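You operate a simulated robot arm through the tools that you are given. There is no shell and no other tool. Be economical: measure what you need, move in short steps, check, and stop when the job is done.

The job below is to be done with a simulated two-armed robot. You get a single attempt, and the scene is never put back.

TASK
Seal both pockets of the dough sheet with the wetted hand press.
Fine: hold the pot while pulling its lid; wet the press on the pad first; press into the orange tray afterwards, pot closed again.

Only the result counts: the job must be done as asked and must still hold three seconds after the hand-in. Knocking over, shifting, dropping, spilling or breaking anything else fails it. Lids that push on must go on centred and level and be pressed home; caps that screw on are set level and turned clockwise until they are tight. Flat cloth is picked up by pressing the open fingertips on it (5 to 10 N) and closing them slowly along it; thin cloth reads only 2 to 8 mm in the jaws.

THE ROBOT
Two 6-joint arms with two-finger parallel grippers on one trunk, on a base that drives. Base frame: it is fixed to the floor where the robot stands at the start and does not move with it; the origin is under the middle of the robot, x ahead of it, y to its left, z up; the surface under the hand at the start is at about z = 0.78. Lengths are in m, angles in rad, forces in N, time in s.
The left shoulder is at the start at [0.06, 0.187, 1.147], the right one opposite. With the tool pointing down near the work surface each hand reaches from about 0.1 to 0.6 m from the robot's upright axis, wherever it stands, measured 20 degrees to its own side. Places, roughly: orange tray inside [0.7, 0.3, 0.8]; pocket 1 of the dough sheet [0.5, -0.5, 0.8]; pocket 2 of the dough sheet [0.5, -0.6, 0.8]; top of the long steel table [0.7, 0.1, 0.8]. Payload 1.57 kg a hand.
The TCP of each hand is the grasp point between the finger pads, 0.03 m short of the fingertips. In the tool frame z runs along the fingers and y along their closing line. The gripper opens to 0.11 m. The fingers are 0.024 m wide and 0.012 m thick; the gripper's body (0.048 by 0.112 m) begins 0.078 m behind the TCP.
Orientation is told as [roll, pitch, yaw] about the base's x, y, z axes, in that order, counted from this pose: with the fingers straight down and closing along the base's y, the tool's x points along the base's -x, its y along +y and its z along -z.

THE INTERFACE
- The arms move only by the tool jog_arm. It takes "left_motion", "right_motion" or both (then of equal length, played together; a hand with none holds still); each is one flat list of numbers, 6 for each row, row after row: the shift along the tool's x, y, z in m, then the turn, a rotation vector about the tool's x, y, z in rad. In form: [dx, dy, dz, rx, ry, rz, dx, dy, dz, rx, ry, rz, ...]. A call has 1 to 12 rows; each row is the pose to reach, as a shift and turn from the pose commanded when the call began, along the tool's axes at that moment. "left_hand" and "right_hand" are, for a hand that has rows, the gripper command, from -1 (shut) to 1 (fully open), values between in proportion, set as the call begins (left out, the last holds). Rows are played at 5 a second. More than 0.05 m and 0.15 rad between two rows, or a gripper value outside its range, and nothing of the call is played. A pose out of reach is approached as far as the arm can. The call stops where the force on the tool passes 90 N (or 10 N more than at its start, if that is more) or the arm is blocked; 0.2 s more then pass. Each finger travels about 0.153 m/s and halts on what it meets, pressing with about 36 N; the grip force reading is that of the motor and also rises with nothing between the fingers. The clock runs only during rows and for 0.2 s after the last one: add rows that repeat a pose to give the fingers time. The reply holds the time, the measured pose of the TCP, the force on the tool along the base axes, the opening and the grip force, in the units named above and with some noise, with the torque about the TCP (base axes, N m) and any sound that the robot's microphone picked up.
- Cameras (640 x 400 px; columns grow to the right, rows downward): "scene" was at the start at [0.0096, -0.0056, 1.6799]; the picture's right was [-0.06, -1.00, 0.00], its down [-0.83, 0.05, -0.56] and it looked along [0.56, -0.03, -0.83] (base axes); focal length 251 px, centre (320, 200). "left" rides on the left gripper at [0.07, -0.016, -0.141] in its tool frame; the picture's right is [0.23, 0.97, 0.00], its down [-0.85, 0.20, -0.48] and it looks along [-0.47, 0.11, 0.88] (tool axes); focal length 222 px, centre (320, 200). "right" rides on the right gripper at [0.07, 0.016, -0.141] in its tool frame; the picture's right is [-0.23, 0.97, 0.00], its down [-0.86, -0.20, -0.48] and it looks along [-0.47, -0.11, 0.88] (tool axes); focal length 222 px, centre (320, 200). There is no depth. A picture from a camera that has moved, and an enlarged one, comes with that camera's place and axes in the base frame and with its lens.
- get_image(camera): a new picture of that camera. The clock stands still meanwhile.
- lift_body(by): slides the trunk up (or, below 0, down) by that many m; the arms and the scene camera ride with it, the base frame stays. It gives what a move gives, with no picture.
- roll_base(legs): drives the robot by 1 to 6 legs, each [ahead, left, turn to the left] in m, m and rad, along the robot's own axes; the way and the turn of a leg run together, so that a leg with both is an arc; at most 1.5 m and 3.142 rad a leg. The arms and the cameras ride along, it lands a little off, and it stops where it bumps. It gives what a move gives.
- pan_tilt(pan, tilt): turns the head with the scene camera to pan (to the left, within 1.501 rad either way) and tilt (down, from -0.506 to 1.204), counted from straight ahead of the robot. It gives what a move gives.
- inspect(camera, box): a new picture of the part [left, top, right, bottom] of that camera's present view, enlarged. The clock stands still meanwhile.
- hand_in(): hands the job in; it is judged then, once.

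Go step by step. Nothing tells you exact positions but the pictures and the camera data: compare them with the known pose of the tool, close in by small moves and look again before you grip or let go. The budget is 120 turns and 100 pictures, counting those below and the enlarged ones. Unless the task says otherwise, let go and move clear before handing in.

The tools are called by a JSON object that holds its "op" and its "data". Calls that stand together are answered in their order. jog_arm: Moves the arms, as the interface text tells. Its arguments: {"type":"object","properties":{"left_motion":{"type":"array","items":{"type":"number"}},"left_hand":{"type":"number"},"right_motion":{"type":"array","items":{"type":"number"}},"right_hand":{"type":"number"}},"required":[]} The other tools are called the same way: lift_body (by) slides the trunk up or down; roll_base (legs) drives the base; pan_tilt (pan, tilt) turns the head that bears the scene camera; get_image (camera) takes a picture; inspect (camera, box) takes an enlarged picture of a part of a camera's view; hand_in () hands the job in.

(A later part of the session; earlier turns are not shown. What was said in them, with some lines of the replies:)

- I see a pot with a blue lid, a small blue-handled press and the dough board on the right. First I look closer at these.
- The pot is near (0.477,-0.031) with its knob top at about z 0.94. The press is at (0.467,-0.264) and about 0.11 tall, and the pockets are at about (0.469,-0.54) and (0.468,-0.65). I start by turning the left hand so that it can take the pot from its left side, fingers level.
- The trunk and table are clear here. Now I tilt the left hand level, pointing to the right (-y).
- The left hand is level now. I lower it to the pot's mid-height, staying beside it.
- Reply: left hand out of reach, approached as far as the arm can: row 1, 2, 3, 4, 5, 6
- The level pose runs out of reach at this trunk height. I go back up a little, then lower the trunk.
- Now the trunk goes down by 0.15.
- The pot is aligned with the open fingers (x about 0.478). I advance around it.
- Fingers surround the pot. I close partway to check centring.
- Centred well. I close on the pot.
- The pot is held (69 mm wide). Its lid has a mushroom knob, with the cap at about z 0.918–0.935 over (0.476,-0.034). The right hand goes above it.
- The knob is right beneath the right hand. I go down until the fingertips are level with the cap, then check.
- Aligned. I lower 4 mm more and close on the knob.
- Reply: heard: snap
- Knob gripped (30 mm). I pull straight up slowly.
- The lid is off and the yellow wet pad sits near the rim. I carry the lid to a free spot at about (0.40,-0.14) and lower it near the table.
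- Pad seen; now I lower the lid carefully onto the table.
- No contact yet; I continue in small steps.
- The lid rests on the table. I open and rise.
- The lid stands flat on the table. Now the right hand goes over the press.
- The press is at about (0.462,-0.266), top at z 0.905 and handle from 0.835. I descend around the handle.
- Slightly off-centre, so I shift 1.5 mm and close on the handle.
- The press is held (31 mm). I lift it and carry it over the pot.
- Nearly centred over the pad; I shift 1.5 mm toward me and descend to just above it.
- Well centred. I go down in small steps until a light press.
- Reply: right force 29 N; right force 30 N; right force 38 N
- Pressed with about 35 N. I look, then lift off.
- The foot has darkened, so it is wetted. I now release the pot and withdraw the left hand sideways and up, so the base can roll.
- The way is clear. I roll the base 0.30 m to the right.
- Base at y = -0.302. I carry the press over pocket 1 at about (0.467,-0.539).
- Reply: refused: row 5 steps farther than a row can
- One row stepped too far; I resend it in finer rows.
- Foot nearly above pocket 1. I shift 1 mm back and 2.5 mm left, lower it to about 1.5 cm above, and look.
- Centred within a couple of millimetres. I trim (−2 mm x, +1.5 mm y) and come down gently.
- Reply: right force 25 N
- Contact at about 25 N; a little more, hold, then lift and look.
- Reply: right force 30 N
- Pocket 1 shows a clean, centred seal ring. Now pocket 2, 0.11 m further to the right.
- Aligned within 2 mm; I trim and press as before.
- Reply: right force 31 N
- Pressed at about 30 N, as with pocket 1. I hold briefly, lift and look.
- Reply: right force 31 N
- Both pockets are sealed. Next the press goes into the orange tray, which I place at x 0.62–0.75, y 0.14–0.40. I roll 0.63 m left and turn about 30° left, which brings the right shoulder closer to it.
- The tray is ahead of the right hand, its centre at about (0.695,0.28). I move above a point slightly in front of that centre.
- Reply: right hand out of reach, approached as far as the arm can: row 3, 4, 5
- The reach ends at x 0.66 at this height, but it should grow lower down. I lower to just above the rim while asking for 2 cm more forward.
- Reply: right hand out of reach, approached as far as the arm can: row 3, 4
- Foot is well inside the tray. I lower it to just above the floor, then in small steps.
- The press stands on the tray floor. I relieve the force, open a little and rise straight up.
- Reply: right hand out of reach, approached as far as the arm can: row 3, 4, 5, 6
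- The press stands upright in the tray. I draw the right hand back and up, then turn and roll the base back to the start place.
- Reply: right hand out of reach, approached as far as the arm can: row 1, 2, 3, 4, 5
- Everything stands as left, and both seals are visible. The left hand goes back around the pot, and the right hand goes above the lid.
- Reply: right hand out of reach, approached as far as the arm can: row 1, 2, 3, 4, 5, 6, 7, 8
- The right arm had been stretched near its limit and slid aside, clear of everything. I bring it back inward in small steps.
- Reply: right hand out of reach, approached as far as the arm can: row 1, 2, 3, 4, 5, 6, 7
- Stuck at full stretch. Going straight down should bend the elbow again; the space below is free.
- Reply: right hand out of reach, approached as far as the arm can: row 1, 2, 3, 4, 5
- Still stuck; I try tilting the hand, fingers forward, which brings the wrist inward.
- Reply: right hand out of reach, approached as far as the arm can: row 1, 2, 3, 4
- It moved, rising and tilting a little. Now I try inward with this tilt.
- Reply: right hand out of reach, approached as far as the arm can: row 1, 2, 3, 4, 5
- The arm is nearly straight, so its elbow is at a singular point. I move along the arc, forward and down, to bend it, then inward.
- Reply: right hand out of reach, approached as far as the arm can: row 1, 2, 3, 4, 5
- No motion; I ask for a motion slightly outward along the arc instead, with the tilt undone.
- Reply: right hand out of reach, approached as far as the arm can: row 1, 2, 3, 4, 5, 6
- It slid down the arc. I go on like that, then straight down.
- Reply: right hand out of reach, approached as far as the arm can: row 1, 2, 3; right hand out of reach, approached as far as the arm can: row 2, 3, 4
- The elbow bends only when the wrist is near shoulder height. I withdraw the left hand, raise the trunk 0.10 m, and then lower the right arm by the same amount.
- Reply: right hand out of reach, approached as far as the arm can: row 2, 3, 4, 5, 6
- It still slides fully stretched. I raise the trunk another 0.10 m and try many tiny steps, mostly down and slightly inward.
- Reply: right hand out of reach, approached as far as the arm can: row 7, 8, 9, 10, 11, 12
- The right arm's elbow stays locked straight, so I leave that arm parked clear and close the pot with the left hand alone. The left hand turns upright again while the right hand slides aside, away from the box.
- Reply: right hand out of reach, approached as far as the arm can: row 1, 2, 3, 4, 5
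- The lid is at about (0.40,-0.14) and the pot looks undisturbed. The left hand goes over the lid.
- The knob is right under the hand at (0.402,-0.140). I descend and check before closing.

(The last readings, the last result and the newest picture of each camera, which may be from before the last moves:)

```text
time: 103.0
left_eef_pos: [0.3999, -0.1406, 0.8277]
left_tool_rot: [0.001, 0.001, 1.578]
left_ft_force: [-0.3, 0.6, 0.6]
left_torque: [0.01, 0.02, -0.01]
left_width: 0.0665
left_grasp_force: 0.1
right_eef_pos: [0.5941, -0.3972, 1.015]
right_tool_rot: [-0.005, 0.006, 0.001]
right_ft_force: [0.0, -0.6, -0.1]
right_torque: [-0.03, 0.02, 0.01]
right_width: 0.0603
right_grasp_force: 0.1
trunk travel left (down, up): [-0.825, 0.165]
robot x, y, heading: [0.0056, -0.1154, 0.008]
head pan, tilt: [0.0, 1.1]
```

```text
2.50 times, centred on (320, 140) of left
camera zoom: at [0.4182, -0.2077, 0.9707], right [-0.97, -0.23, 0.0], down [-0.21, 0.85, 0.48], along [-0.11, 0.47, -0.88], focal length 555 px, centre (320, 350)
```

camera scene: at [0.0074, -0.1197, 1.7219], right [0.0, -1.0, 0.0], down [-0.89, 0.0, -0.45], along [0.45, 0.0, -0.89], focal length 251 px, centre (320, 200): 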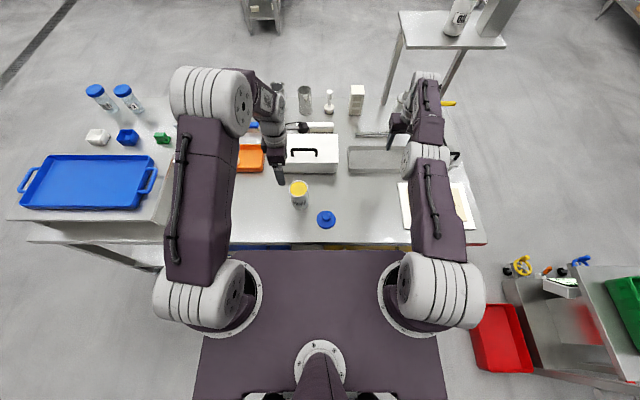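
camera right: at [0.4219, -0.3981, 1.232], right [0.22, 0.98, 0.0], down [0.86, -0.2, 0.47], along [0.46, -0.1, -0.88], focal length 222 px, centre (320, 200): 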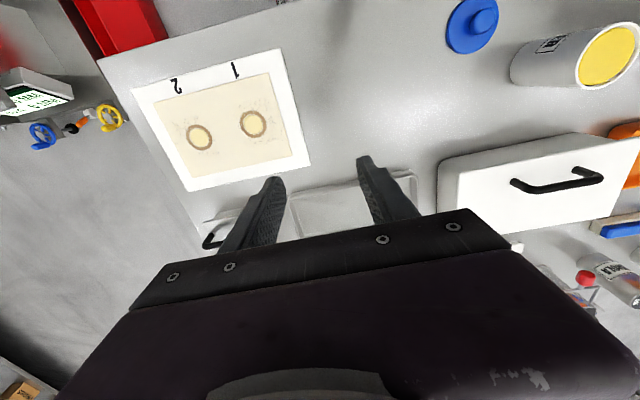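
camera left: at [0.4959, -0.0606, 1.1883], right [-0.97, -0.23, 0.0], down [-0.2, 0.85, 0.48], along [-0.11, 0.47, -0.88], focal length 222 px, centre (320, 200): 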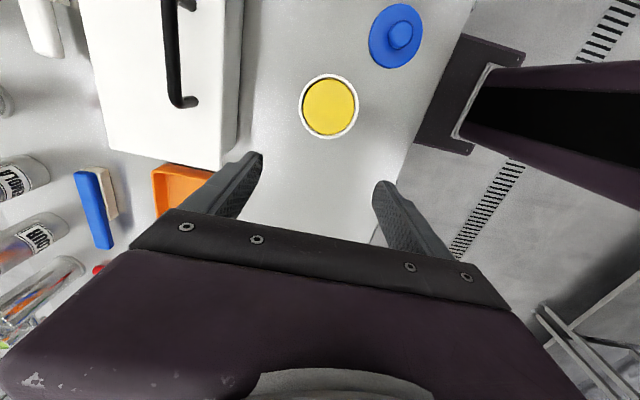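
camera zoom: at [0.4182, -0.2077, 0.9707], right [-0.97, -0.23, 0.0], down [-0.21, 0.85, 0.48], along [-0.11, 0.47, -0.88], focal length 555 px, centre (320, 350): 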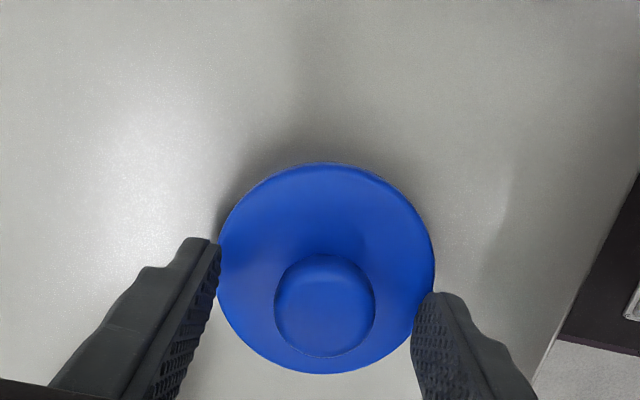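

Centred. I lower 1.5 mm and close on the knob.

{"op": "jog_arm", "data": {"left_motion": [0.001, -0.0005, 0.0015, 0, 0, 0, 0.001, -0.0005, 0.0015, 0, 0, 0], "left_hand": -0.25}}

{"op": "jog_arm", "data": {"left_motion": [0, 0, 0, 0, 0, 0, 0, 0, 0, 0, 0, 0, 0, 0, 0, 0, 0, 0], "left_hand": -1}}

{"op": "jog_arm", "data": {"left_motion": [0, 0, -0.01, 0, 0, 0, 0, 0, -0.03, 0, 0, 0, 0, 0, -0.07, 0, 0, 0, 0, 0, -0.11, 0, 0, 0, 0, 0, -0.15, 0, 0, 0, 0, 0, -0.175, 0, 0, 0]}}

{"op": "get_image", "data": {"camera": "left"}}

{"op": "inspect", "data": {"camera": "scene", "box": [260, 130, 380, 240]}}

```text
time: 103.6
left_eef_pos: [0.4012, -0.1423, 0.8269]
left_tool_rot: [0.0, 0.0, 1.578]
left_ft_force: [1.0, 0.6, 0.5]
left_torque: [-0.02, -0.01, 0.03]
left_width: 0.0414
left_grasp_force: 0.1
right_eef_pos: [0.5944, -0.3968, 1.0143]
right_tool_rot: [-0.005, 0.005, 0.0]
right_ft_force: [-0.1, 0.1, 0.4]
right_torque: [0.01, 0.0, 0.02]
right_width: 0.0603
right_grasp_force: 0.2
trunk travel left (down, up): [-0.825, 0.165]
robot x, y, heading: [0.0038, -0.1161, 0.006]
head pan, tilt: [0.0, 1.1]
```

```text
time: 104.4
left_eef_pos: [0.4004, -0.1424, 0.827]
left_tool_rot: [0.0, 0.001, 1.579]
left_ft_force: [-0.5, -0.9, -0.2]
left_torque: [0.03, 0.01, 0.02]
left_width: 0.0299
left_grasp_force: 35.9
right_eef_pos: [0.594, -0.3976, 1.0144]
right_tool_rot: [-0.006, 0.006, 0.001]
right_ft_force: [0.4, 0.4, -0.4]
right_torque: [0.0, 0.03, -0.05]
right_width: 0.0607
right_grasp_force: 0.0
trunk travel left (down, up): [-0.825, 0.165]
robot x, y, heading: [0.0033, -0.1174, 0.006]
head pan, tilt: [0.0, 1.1]
```

```text
time: 105.8
left_eef_pos: [0.4011, -0.1408, 1.0023]
left_tool_rot: [0.001, 0.0, 1.579]
left_ft_force: [-0.5, -0.7, -0.6]
left_torque: [0.0, -0.02, 0.0]
left_width: 0.0298
left_grasp_force: 36.1
right_eef_pos: [0.5934, -0.3972, 1.0146]
right_tool_rot: [-0.005, 0.005, 0.0]
right_ft_force: [-0.4, 0.2, 0.2]
right_torque: [0.05, 0.02, 0.01]
right_width: 0.0606
right_grasp_force: 0.0
trunk travel left (down, up): [-0.825, 0.165]
robot x, y, heading: [0.0068, -0.1174, 0.004]
head pan, tilt: [0.0, 1.1]
```

```text
23 pictures are left
camera left: at [0.4183, -0.2077, 1.1441], right [-0.97, -0.23, 0.0], down [-0.2, 0.85, 0.48], along [-0.11, 0.47, -0.88], focal length 222 px, centre (320, 200)
```

left: 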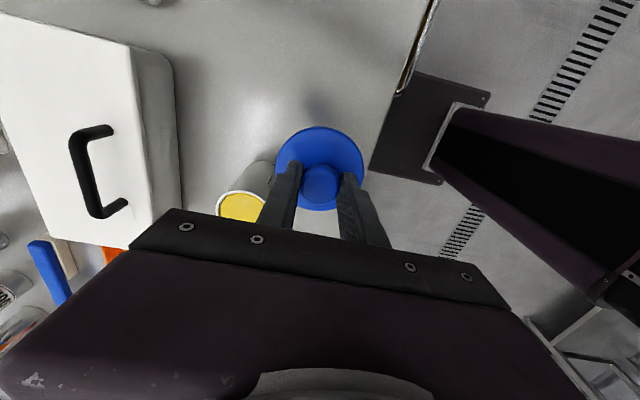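

```text
3.64 times, centred on (320, 185) of scene
camera zoom: at [0.0067, -0.1188, 1.7218], right [0.01, -1.0, 0.0], down [-0.89, -0.01, -0.45], along [0.45, 0.0, -0.89], focal length 914 px, centre (320, 254)
```

zoom: 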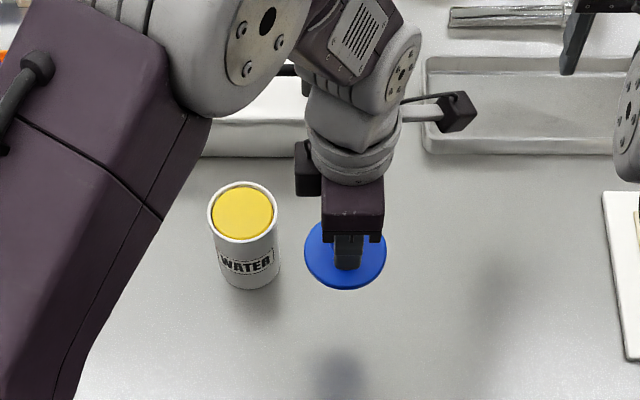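

The lid is lifted, held level. I carry it over the pot and lower it to 2 cm above the rim.

{"op": "jog_arm", "data": {"left_motion": [-0.035, -0.026, 0, 0, 0, 0, -0.07, -0.052, 0, 0, 0, 0, -0.1054, -0.0778, 0, 0, 0, 0, -0.1054, -0.0778, 0.02, 0, 0, 0, -0.1054, -0.0778, 0.034, 0, 0, 0, -0.1054, -0.0778, 0.034, 0, 0, 0]}}

{"op": "inspect", "data": {"camera": "left", "box": [220, 80, 420, 220]}}

{"op": "inspect", "data": {"camera": "scene", "box": [270, 140, 350, 220]}}

{"op": "get_image", "data": {"camera": "right"}}

```text
time: 107.2
left_eef_pos: [0.4776, -0.0349, 0.9669]
left_tool_rot: [-0.001, 0.0, 1.578]
left_ft_force: [-0.2, 0.0, 0.0]
left_torque: [-0.01, 0.01, -0.01]
left_width: 0.0299
left_grasp_force: 36.3
right_eef_pos: [0.5944, -0.3967, 1.0157]
right_tool_rot: [-0.006, 0.004, 0.001]
right_ft_force: [0.5, 0.2, 0.2]
right_torque: [-0.02, 0.02, 0.02]
right_width: 0.0603
right_grasp_force: 0.1
trunk travel left (down, up): [-0.825, 0.165]
robot x, y, heading: [0.0012, -0.1208, 0.003]
head pan, tilt: [0.0, 1.1]
```

```text
2.86 times, centred on (320, 150) of left
camera zoom: at [0.4948, -0.1026, 1.1095], right [-0.97, -0.23, 0.0], down [-0.21, 0.85, 0.48], along [-0.11, 0.47, -0.88], focal length 635 px, centre (320, 343)
```

zoom: 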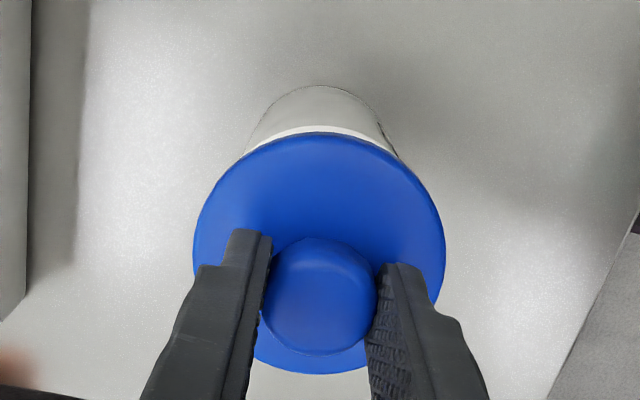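

```text
5.00 times, centred on (310, 180) of scene
camera zoom: at [0.0072, -0.1186, 1.7218], right [0.01, -1.0, 0.0], down [-0.89, -0.01, -0.45], along [0.45, 0.0, -0.89], focal length 1257 px, centre (370, 300)
```

zoom: 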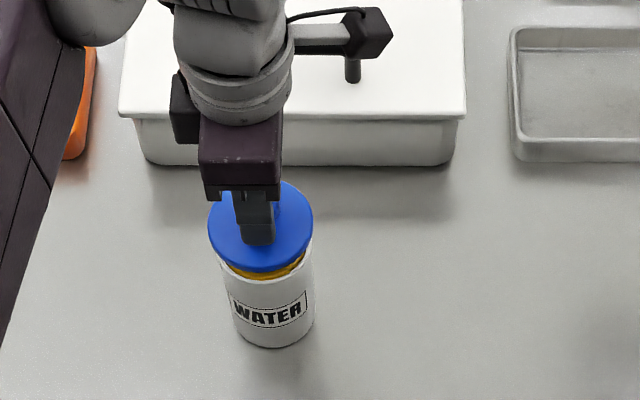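

```text
19 pictures are left
camera right: at [0.5257, -0.3805, 1.157], right [0.23, 0.97, -0.01], down [0.86, -0.2, 0.47], along [0.46, -0.11, -0.88], focal length 222 px, centre (320, 200)
```

right: 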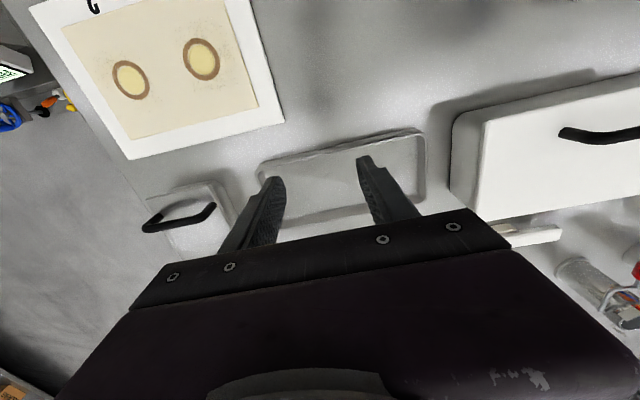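

By both cameras the lid is centred over the pot within about 1 mm. I lower it to just above seating and check the forces.

{"op": "jog_arm", "data": {"left_motion": [0, 0, 0.005, 0, 0, 0, 0, 0, 0.01, 0, 0, 0, 0, 0, 0.012, 0, 0, 0]}}

{"op": "inspect", "data": {"camera": "scene", "box": [280, 150, 330, 220]}}

```text
time: 108.0
left_eef_pos: [0.4787, -0.037, 0.9541]
left_tool_rot: [0.002, 0.0, 1.579]
left_ft_force: [-0.4, 0.0, -1.3]
left_torque: [-0.03, -0.02, 0.0]
left_width: 0.03
left_grasp_force: 35.8
right_eef_pos: [0.594, -0.3974, 1.0144]
right_tool_rot: [-0.003, 0.006, 0.002]
right_ft_force: [0.2, -0.1, 0.4]
right_torque: [-0.01, -0.01, 0.02]
right_width: 0.0606
right_grasp_force: 0.0
trunk travel left (down, up): [-0.825, 0.165]
robot x, y, heading: [0.0063, -0.1193, 0.002]
head pan, tilt: [0.0, 1.1]
```

```text
5.71 times, centred on (305, 185) of scene
camera zoom: at [0.0074, -0.119, 1.7218], right [0.01, -1.0, 0.0], down [-0.89, 0.0, -0.45], along [0.45, 0.0, -0.89], focal length 1437 px, centre (406, 286)
```

zoom: 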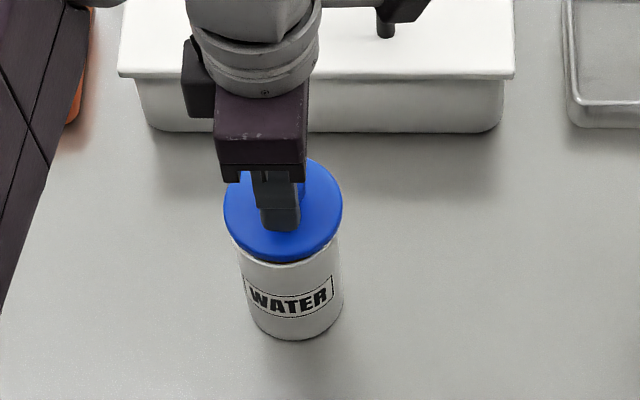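

Centred. I lower in small steps with force checks.

{"op": "jog_arm", "data": {"left_motion": [0, 0, 0.001, 0, 0, 0, 0, 0, 0.002, 0, 0, 0, 0, 0, 0.003, 0, 0, 0]}}

{"op": "jog_arm", "data": {"left_motion": [0, 0, 0.001, 0, 0, 0, 0, 0, 0.002, 0, 0, 0]}}

{"op": "jog_arm", "data": {"left_motion": [0, 0, 0.001, 0, 0, 0, 0, 0, 0.002, 0, 0, 0]}}

```text
time: 108.8
left_eef_pos: [0.4806, -0.0362, 0.9528]
left_tool_rot: [0.001, -0.001, 1.577]
left_ft_force: [-0.7, -0.5, 0.4]
left_torque: [0.0, 0.01, 0.01]
left_width: 0.0299
left_grasp_force: 35.6
right_eef_pos: [0.5933, -0.3968, 1.0154]
right_tool_rot: [-0.004, 0.006, -0.001]
right_ft_force: [0.9, -0.4, 0.4]
right_torque: [0.02, 0.0, -0.02]
right_width: 0.0606
right_grasp_force: 0.0
trunk travel left (down, up): [-0.825, 0.165]
robot x, y, heading: [0.0036, -0.1189, 0.004]
head pan, tilt: [0.0, 1.1]
```

```text
time: 109.4
left_eef_pos: [0.4786, -0.0354, 0.9501]
left_tool_rot: [0.0, -0.001, 1.578]
left_ft_force: [-0.4, 1.7, -0.8]
left_torque: [-0.02, 0.03, 0.02]
left_width: 0.0295
left_grasp_force: 36.1
right_eef_pos: [0.5944, -0.3965, 1.0148]
right_tool_rot: [-0.005, 0.005, -0.002]
right_ft_force: [0.0, 0.4, 0.6]
right_torque: [0.01, -0.01, 0.0]
right_width: 0.0608
right_grasp_force: 0.0
trunk travel left (down, up): [-0.825, 0.165]
robot x, y, heading: [0.0062, -0.1175, 0.013]
head pan, tilt: [0.0, 1.1]
```

```text
time: 110.0
left_eef_pos: [0.4799, -0.0369, 0.9481]
left_tool_rot: [0.0, -0.001, 1.577]
left_ft_force: [-0.4, -0.1, -1.5]
left_torque: [0.0, -0.02, -0.01]
left_width: 0.0299
left_grasp_force: 36.5
right_eef_pos: [0.5943, -0.397, 1.0146]
right_tool_rot: [-0.007, 0.007, 0.0]
right_ft_force: [0.1, -0.7, -0.2]
right_torque: [0.0, 0.02, -0.01]
right_width: 0.0604
right_grasp_force: 0.0
trunk travel left (down, up): [-0.825, 0.165]
robot x, y, heading: [0.0082, -0.12, 0.005]
head pan, tilt: [0.0, 1.1]
```

{"op": "jog_arm", "data": {"left_motion": [0, 0, 0.001, 0, 0, 0, 0, 0, 0.002, 0, 0, 0]}}

{"op": "jog_arm", "data": {"left_motion": [0, 0, 0.001, 0, 0, 0, 0, 0, 0.0015, 0, 0, 0]}}

```text
time: 110.6
left_eef_pos: [0.4782, -0.0348, 0.9457]
left_tool_rot: [-0.001, 0.0, 1.577]
left_ft_force: [0.4, 0.9, -0.4]
left_torque: [-0.02, 0.02, -0.04]
left_width: 0.03
left_grasp_force: 36.0
right_eef_pos: [0.5941, -0.3985, 1.0147]
right_tool_rot: [-0.005, 0.004, -0.001]
right_ft_force: [0.2, 0.7, -0.2]
right_torque: [0.01, 0.0, 0.01]
right_width: 0.0607
right_grasp_force: 0.1
trunk travel left (down, up): [-0.825, 0.165]
robot x, y, heading: [0.0051, -0.1202, 0.003]
head pan, tilt: [0.0, 1.1]
```

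```text
time: 111.2
left_eef_pos: [0.4787, -0.036, 0.9455]
left_tool_rot: [0.0, 0.001, 1.578]
left_ft_force: [-0.3, 1.5, 9.3]
left_torque: [0.01, 0.01, -0.01]
left_width: 0.0296
left_grasp_force: 35.8
right_eef_pos: [0.5936, -0.3978, 1.0152]
right_tool_rot: [-0.004, 0.005, 0.0]
right_ft_force: [0.5, -0.4, -1.2]
right_torque: [-0.01, -0.03, 0.0]
right_width: 0.0606
right_grasp_force: 0.0
trunk travel left (down, up): [-0.825, 0.165]
robot x, y, heading: [0.0048, -0.1171, 0.006]
head pan, tilt: [0.0, 1.1]
heard: snap
```

"Snap": the lid has caught. I press a bit further to be sure it is home.

{"op": "jog_arm", "data": {"left_motion": [0, 0, 0.001, 0, 0, 0, 0, 0, 0.002, 0, 0, 0]}}

{"op": "jog_arm", "data": {"left_motion": [0, 0, -0.001, 0, 0, 0, 0, 0, -0.002, 0, 0, 0]}}

{"op": "jog_arm", "data": {"left_motion": [0, 0, 0, 0, 0, 0, 0, 0, 0, 0, 0, 0], "left_hand": 0.0}}

{"op": "jog_arm", "data": {"left_motion": [0, 0, -0.02, 0, 0, 0, 0, 0, -0.05, 0, 0, 0, 0, 0, -0.09, 0, 0, 0, 0, -0.02, -0.12, 0, 0, 0]}}

{"op": "get_image", "data": {"camera": "left"}}

```text
time: 111.8
left_eef_pos: [0.4784, -0.0359, 0.9446]
left_tool_rot: [-0.006, 0.002, 1.578]
left_ft_force: [1.5, 5.1, 32.9]
left_torque: [0.24, 0.15, -0.06]
left_width: 0.0298
left_grasp_force: 36.1
right_eef_pos: [0.591, -0.3968, 1.017]
right_tool_rot: [-0.005, 0.002, -0.001]
right_ft_force: [-0.4, 0.7, -0.6]
right_torque: [0.03, -0.01, 0.03]
right_width: 0.0604
right_grasp_force: 0.0
trunk travel left (down, up): [-0.825, 0.165]
robot x, y, heading: [0.0075, -0.1131, 0.006]
head pan, tilt: [0.0, 1.1]
```

```text
time: 112.4
left_eef_pos: [0.479, -0.0372, 0.9466]
left_tool_rot: [-0.003, 0.001, 1.578]
left_ft_force: [5.5, 2.5, 28.7]
left_torque: [0.09, -0.2, -0.03]
left_width: 0.0297
left_grasp_force: 36.1
right_eef_pos: [0.5935, -0.3968, 1.0167]
right_tool_rot: [-0.005, 0.005, 0.002]
right_ft_force: [-0.5, 0.1, 0.5]
right_torque: [-0.04, 0.02, 0.03]
right_width: 0.0606
right_grasp_force: 0.1
trunk travel left (down, up): [-0.825, 0.165]
robot x, y, heading: [0.0083, -0.1176, 0.006]
head pan, tilt: [0.0, 1.1]
```

```text
time: 113.0
left_eef_pos: [0.4789, -0.037, 0.943]
left_tool_rot: [0.0, -0.001, 1.577]
left_ft_force: [-0.2, -0.3, 0.7]
left_torque: [0.01, 0.0, -0.04]
left_width: 0.0552
left_grasp_force: 0.1
right_eef_pos: [0.5918, -0.3978, 1.0144]
right_tool_rot: [-0.006, 0.004, 0.001]
right_ft_force: [-0.5, 0.2, 0.8]
right_torque: [-0.02, -0.03, 0.01]
right_width: 0.0606
right_grasp_force: 0.1
trunk travel left (down, up): [-0.825, 0.165]
robot x, y, heading: [0.0096, -0.1171, 0.006]
head pan, tilt: [0.0, 1.1]
```

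```text
time: 114.0
left_eef_pos: [0.4986, -0.0369, 1.063]
left_tool_rot: [0.0, -0.001, 1.576]
left_ft_force: [0.3, 0.1, -0.2]
left_torque: [0.02, 0.01, -0.02]
left_width: 0.055
left_grasp_force: 0.1
right_eef_pos: [0.594, -0.3968, 1.0146]
right_tool_rot: [-0.006, 0.005, -0.001]
right_ft_force: [0.7, -0.6, 0.3]
right_torque: [0.01, 0.01, -0.03]
right_width: 0.0605
right_grasp_force: 0.0
trunk travel left (down, up): [-0.825, 0.165]
robot x, y, heading: [0.0052, -0.1186, 0.004]
head pan, tilt: [0.0, 1.1]
```

```text
17 pictures are left
camera left: at [0.5161, -0.104, 1.2055], right [-0.97, -0.23, 0.0], down [-0.2, 0.85, 0.48], along [-0.11, 0.47, -0.88], focal length 222 px, centre (320, 200)
```

left: 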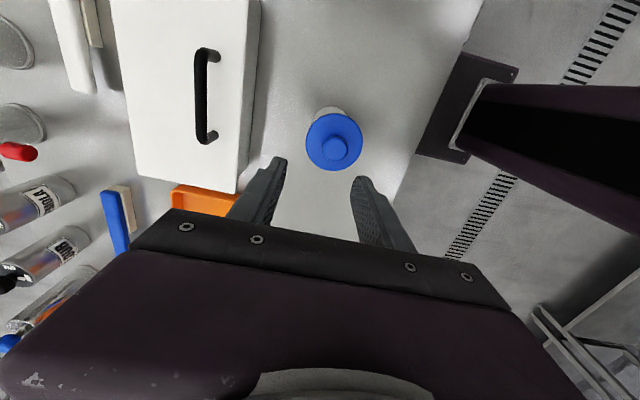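

The lid is on. I move the left hand aside and do a final look over pot, tray and dough.

{"op": "jog_arm", "data": {"left_motion": [-0.04, 0, -0.02, 0, 0, 0, -0.08, 0.02, -0.03, 0, 0, 0, -0.12, 0.04, -0.04, 0, 0, 0, -0.16, 0.06, -0.04, 0, 0, 0]}}

{"op": "inspect", "data": {"camera": "scene", "box": [275, 160, 335, 220]}}

{"op": "get_image", "data": {"camera": "left"}}

{"op": "get_image", "data": {"camera": "scene"}}

```text
time: 115.0
left_eef_pos: [0.4403, 0.125, 1.1048]
left_tool_rot: [-0.001, 0.001, 1.576]
left_ft_force: [-0.4, -0.2, 0.1]
left_torque: [-0.06, 0.02, -0.01]
left_width: 0.0548
left_grasp_force: 0.0
right_eef_pos: [0.5938, -0.3969, 1.0151]
right_tool_rot: [-0.004, 0.006, 0.002]
right_ft_force: [0.0, 0.9, -0.4]
right_torque: [-0.01, 0.0, 0.0]
right_width: 0.0605
right_grasp_force: 0.1
trunk travel left (down, up): [-0.825, 0.165]
robot x, y, heading: [0.0058, -0.1164, 0.006]
head pan, tilt: [0.0, 1.1]
```

```text
6.67 times, centred on (305, 190) of scene
camera zoom: at [0.0065, -0.1167, 1.7218], right [0.01, -1.0, 0.0], down [-0.89, -0.01, -0.45], along [0.45, 0.0, -0.89], focal length 1676 px, centre (420, 267)
```

zoom: 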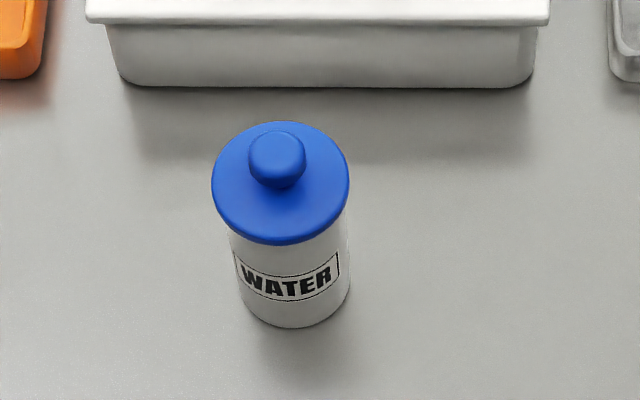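

```text
15 pictures are left
camera left: at [0.4567, 0.0571, 1.2482], right [-0.97, -0.23, 0.0], down [-0.2, 0.85, 0.48], along [-0.11, 0.46, -0.88], focal length 222 px, centre (320, 200)
```

left: 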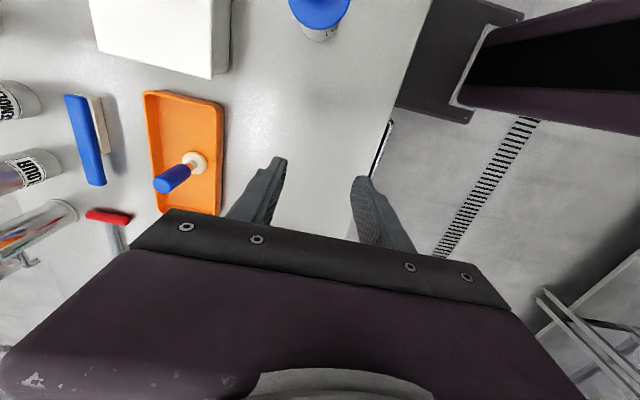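

```text
14 pictures are left
camera scene: at [0.0065, -0.1167, 1.7218], right [0.01, -1.0, 0.0], down [-0.89, -0.01, -0.45], along [0.45, 0.0, -0.89], focal length 251 px, centre (320, 200)
```

scene: 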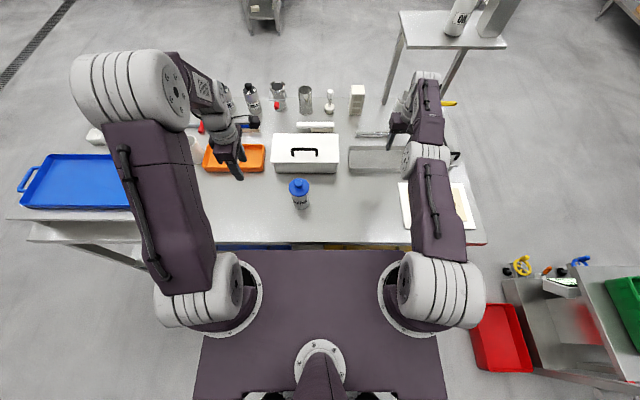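

The pot is closed with its lid level, the press stands in the orange tray, both pockets carry clean seal rings, and both hands are clear.

{"op": "hand_in", "data": {}}

```text
The job is handed in.
```

I sealed both pockets with the wetted press, stood the press upright in the orange tray and closed the pot again. I've handed the job in, but no verdict came back with it.

- **Seals:** I wetted the press on the pad inside the pot, then pressed each pocket at about 30 N. Each shows a clean ring centred on the pocket.
- **Pot lid:** the left hand held the pot while the right pulled the lid. On the way back the lid snapped on, and I pressed it home at about 33 N. It looks level and centred.
- **Right arm:** its elbow locked straight after I placed the press, so I parked it clear of everything. The left hand put the lid back on its own, with nothing holding the pot.

In the last pictures nothing else on the table looked knocked or shifted.
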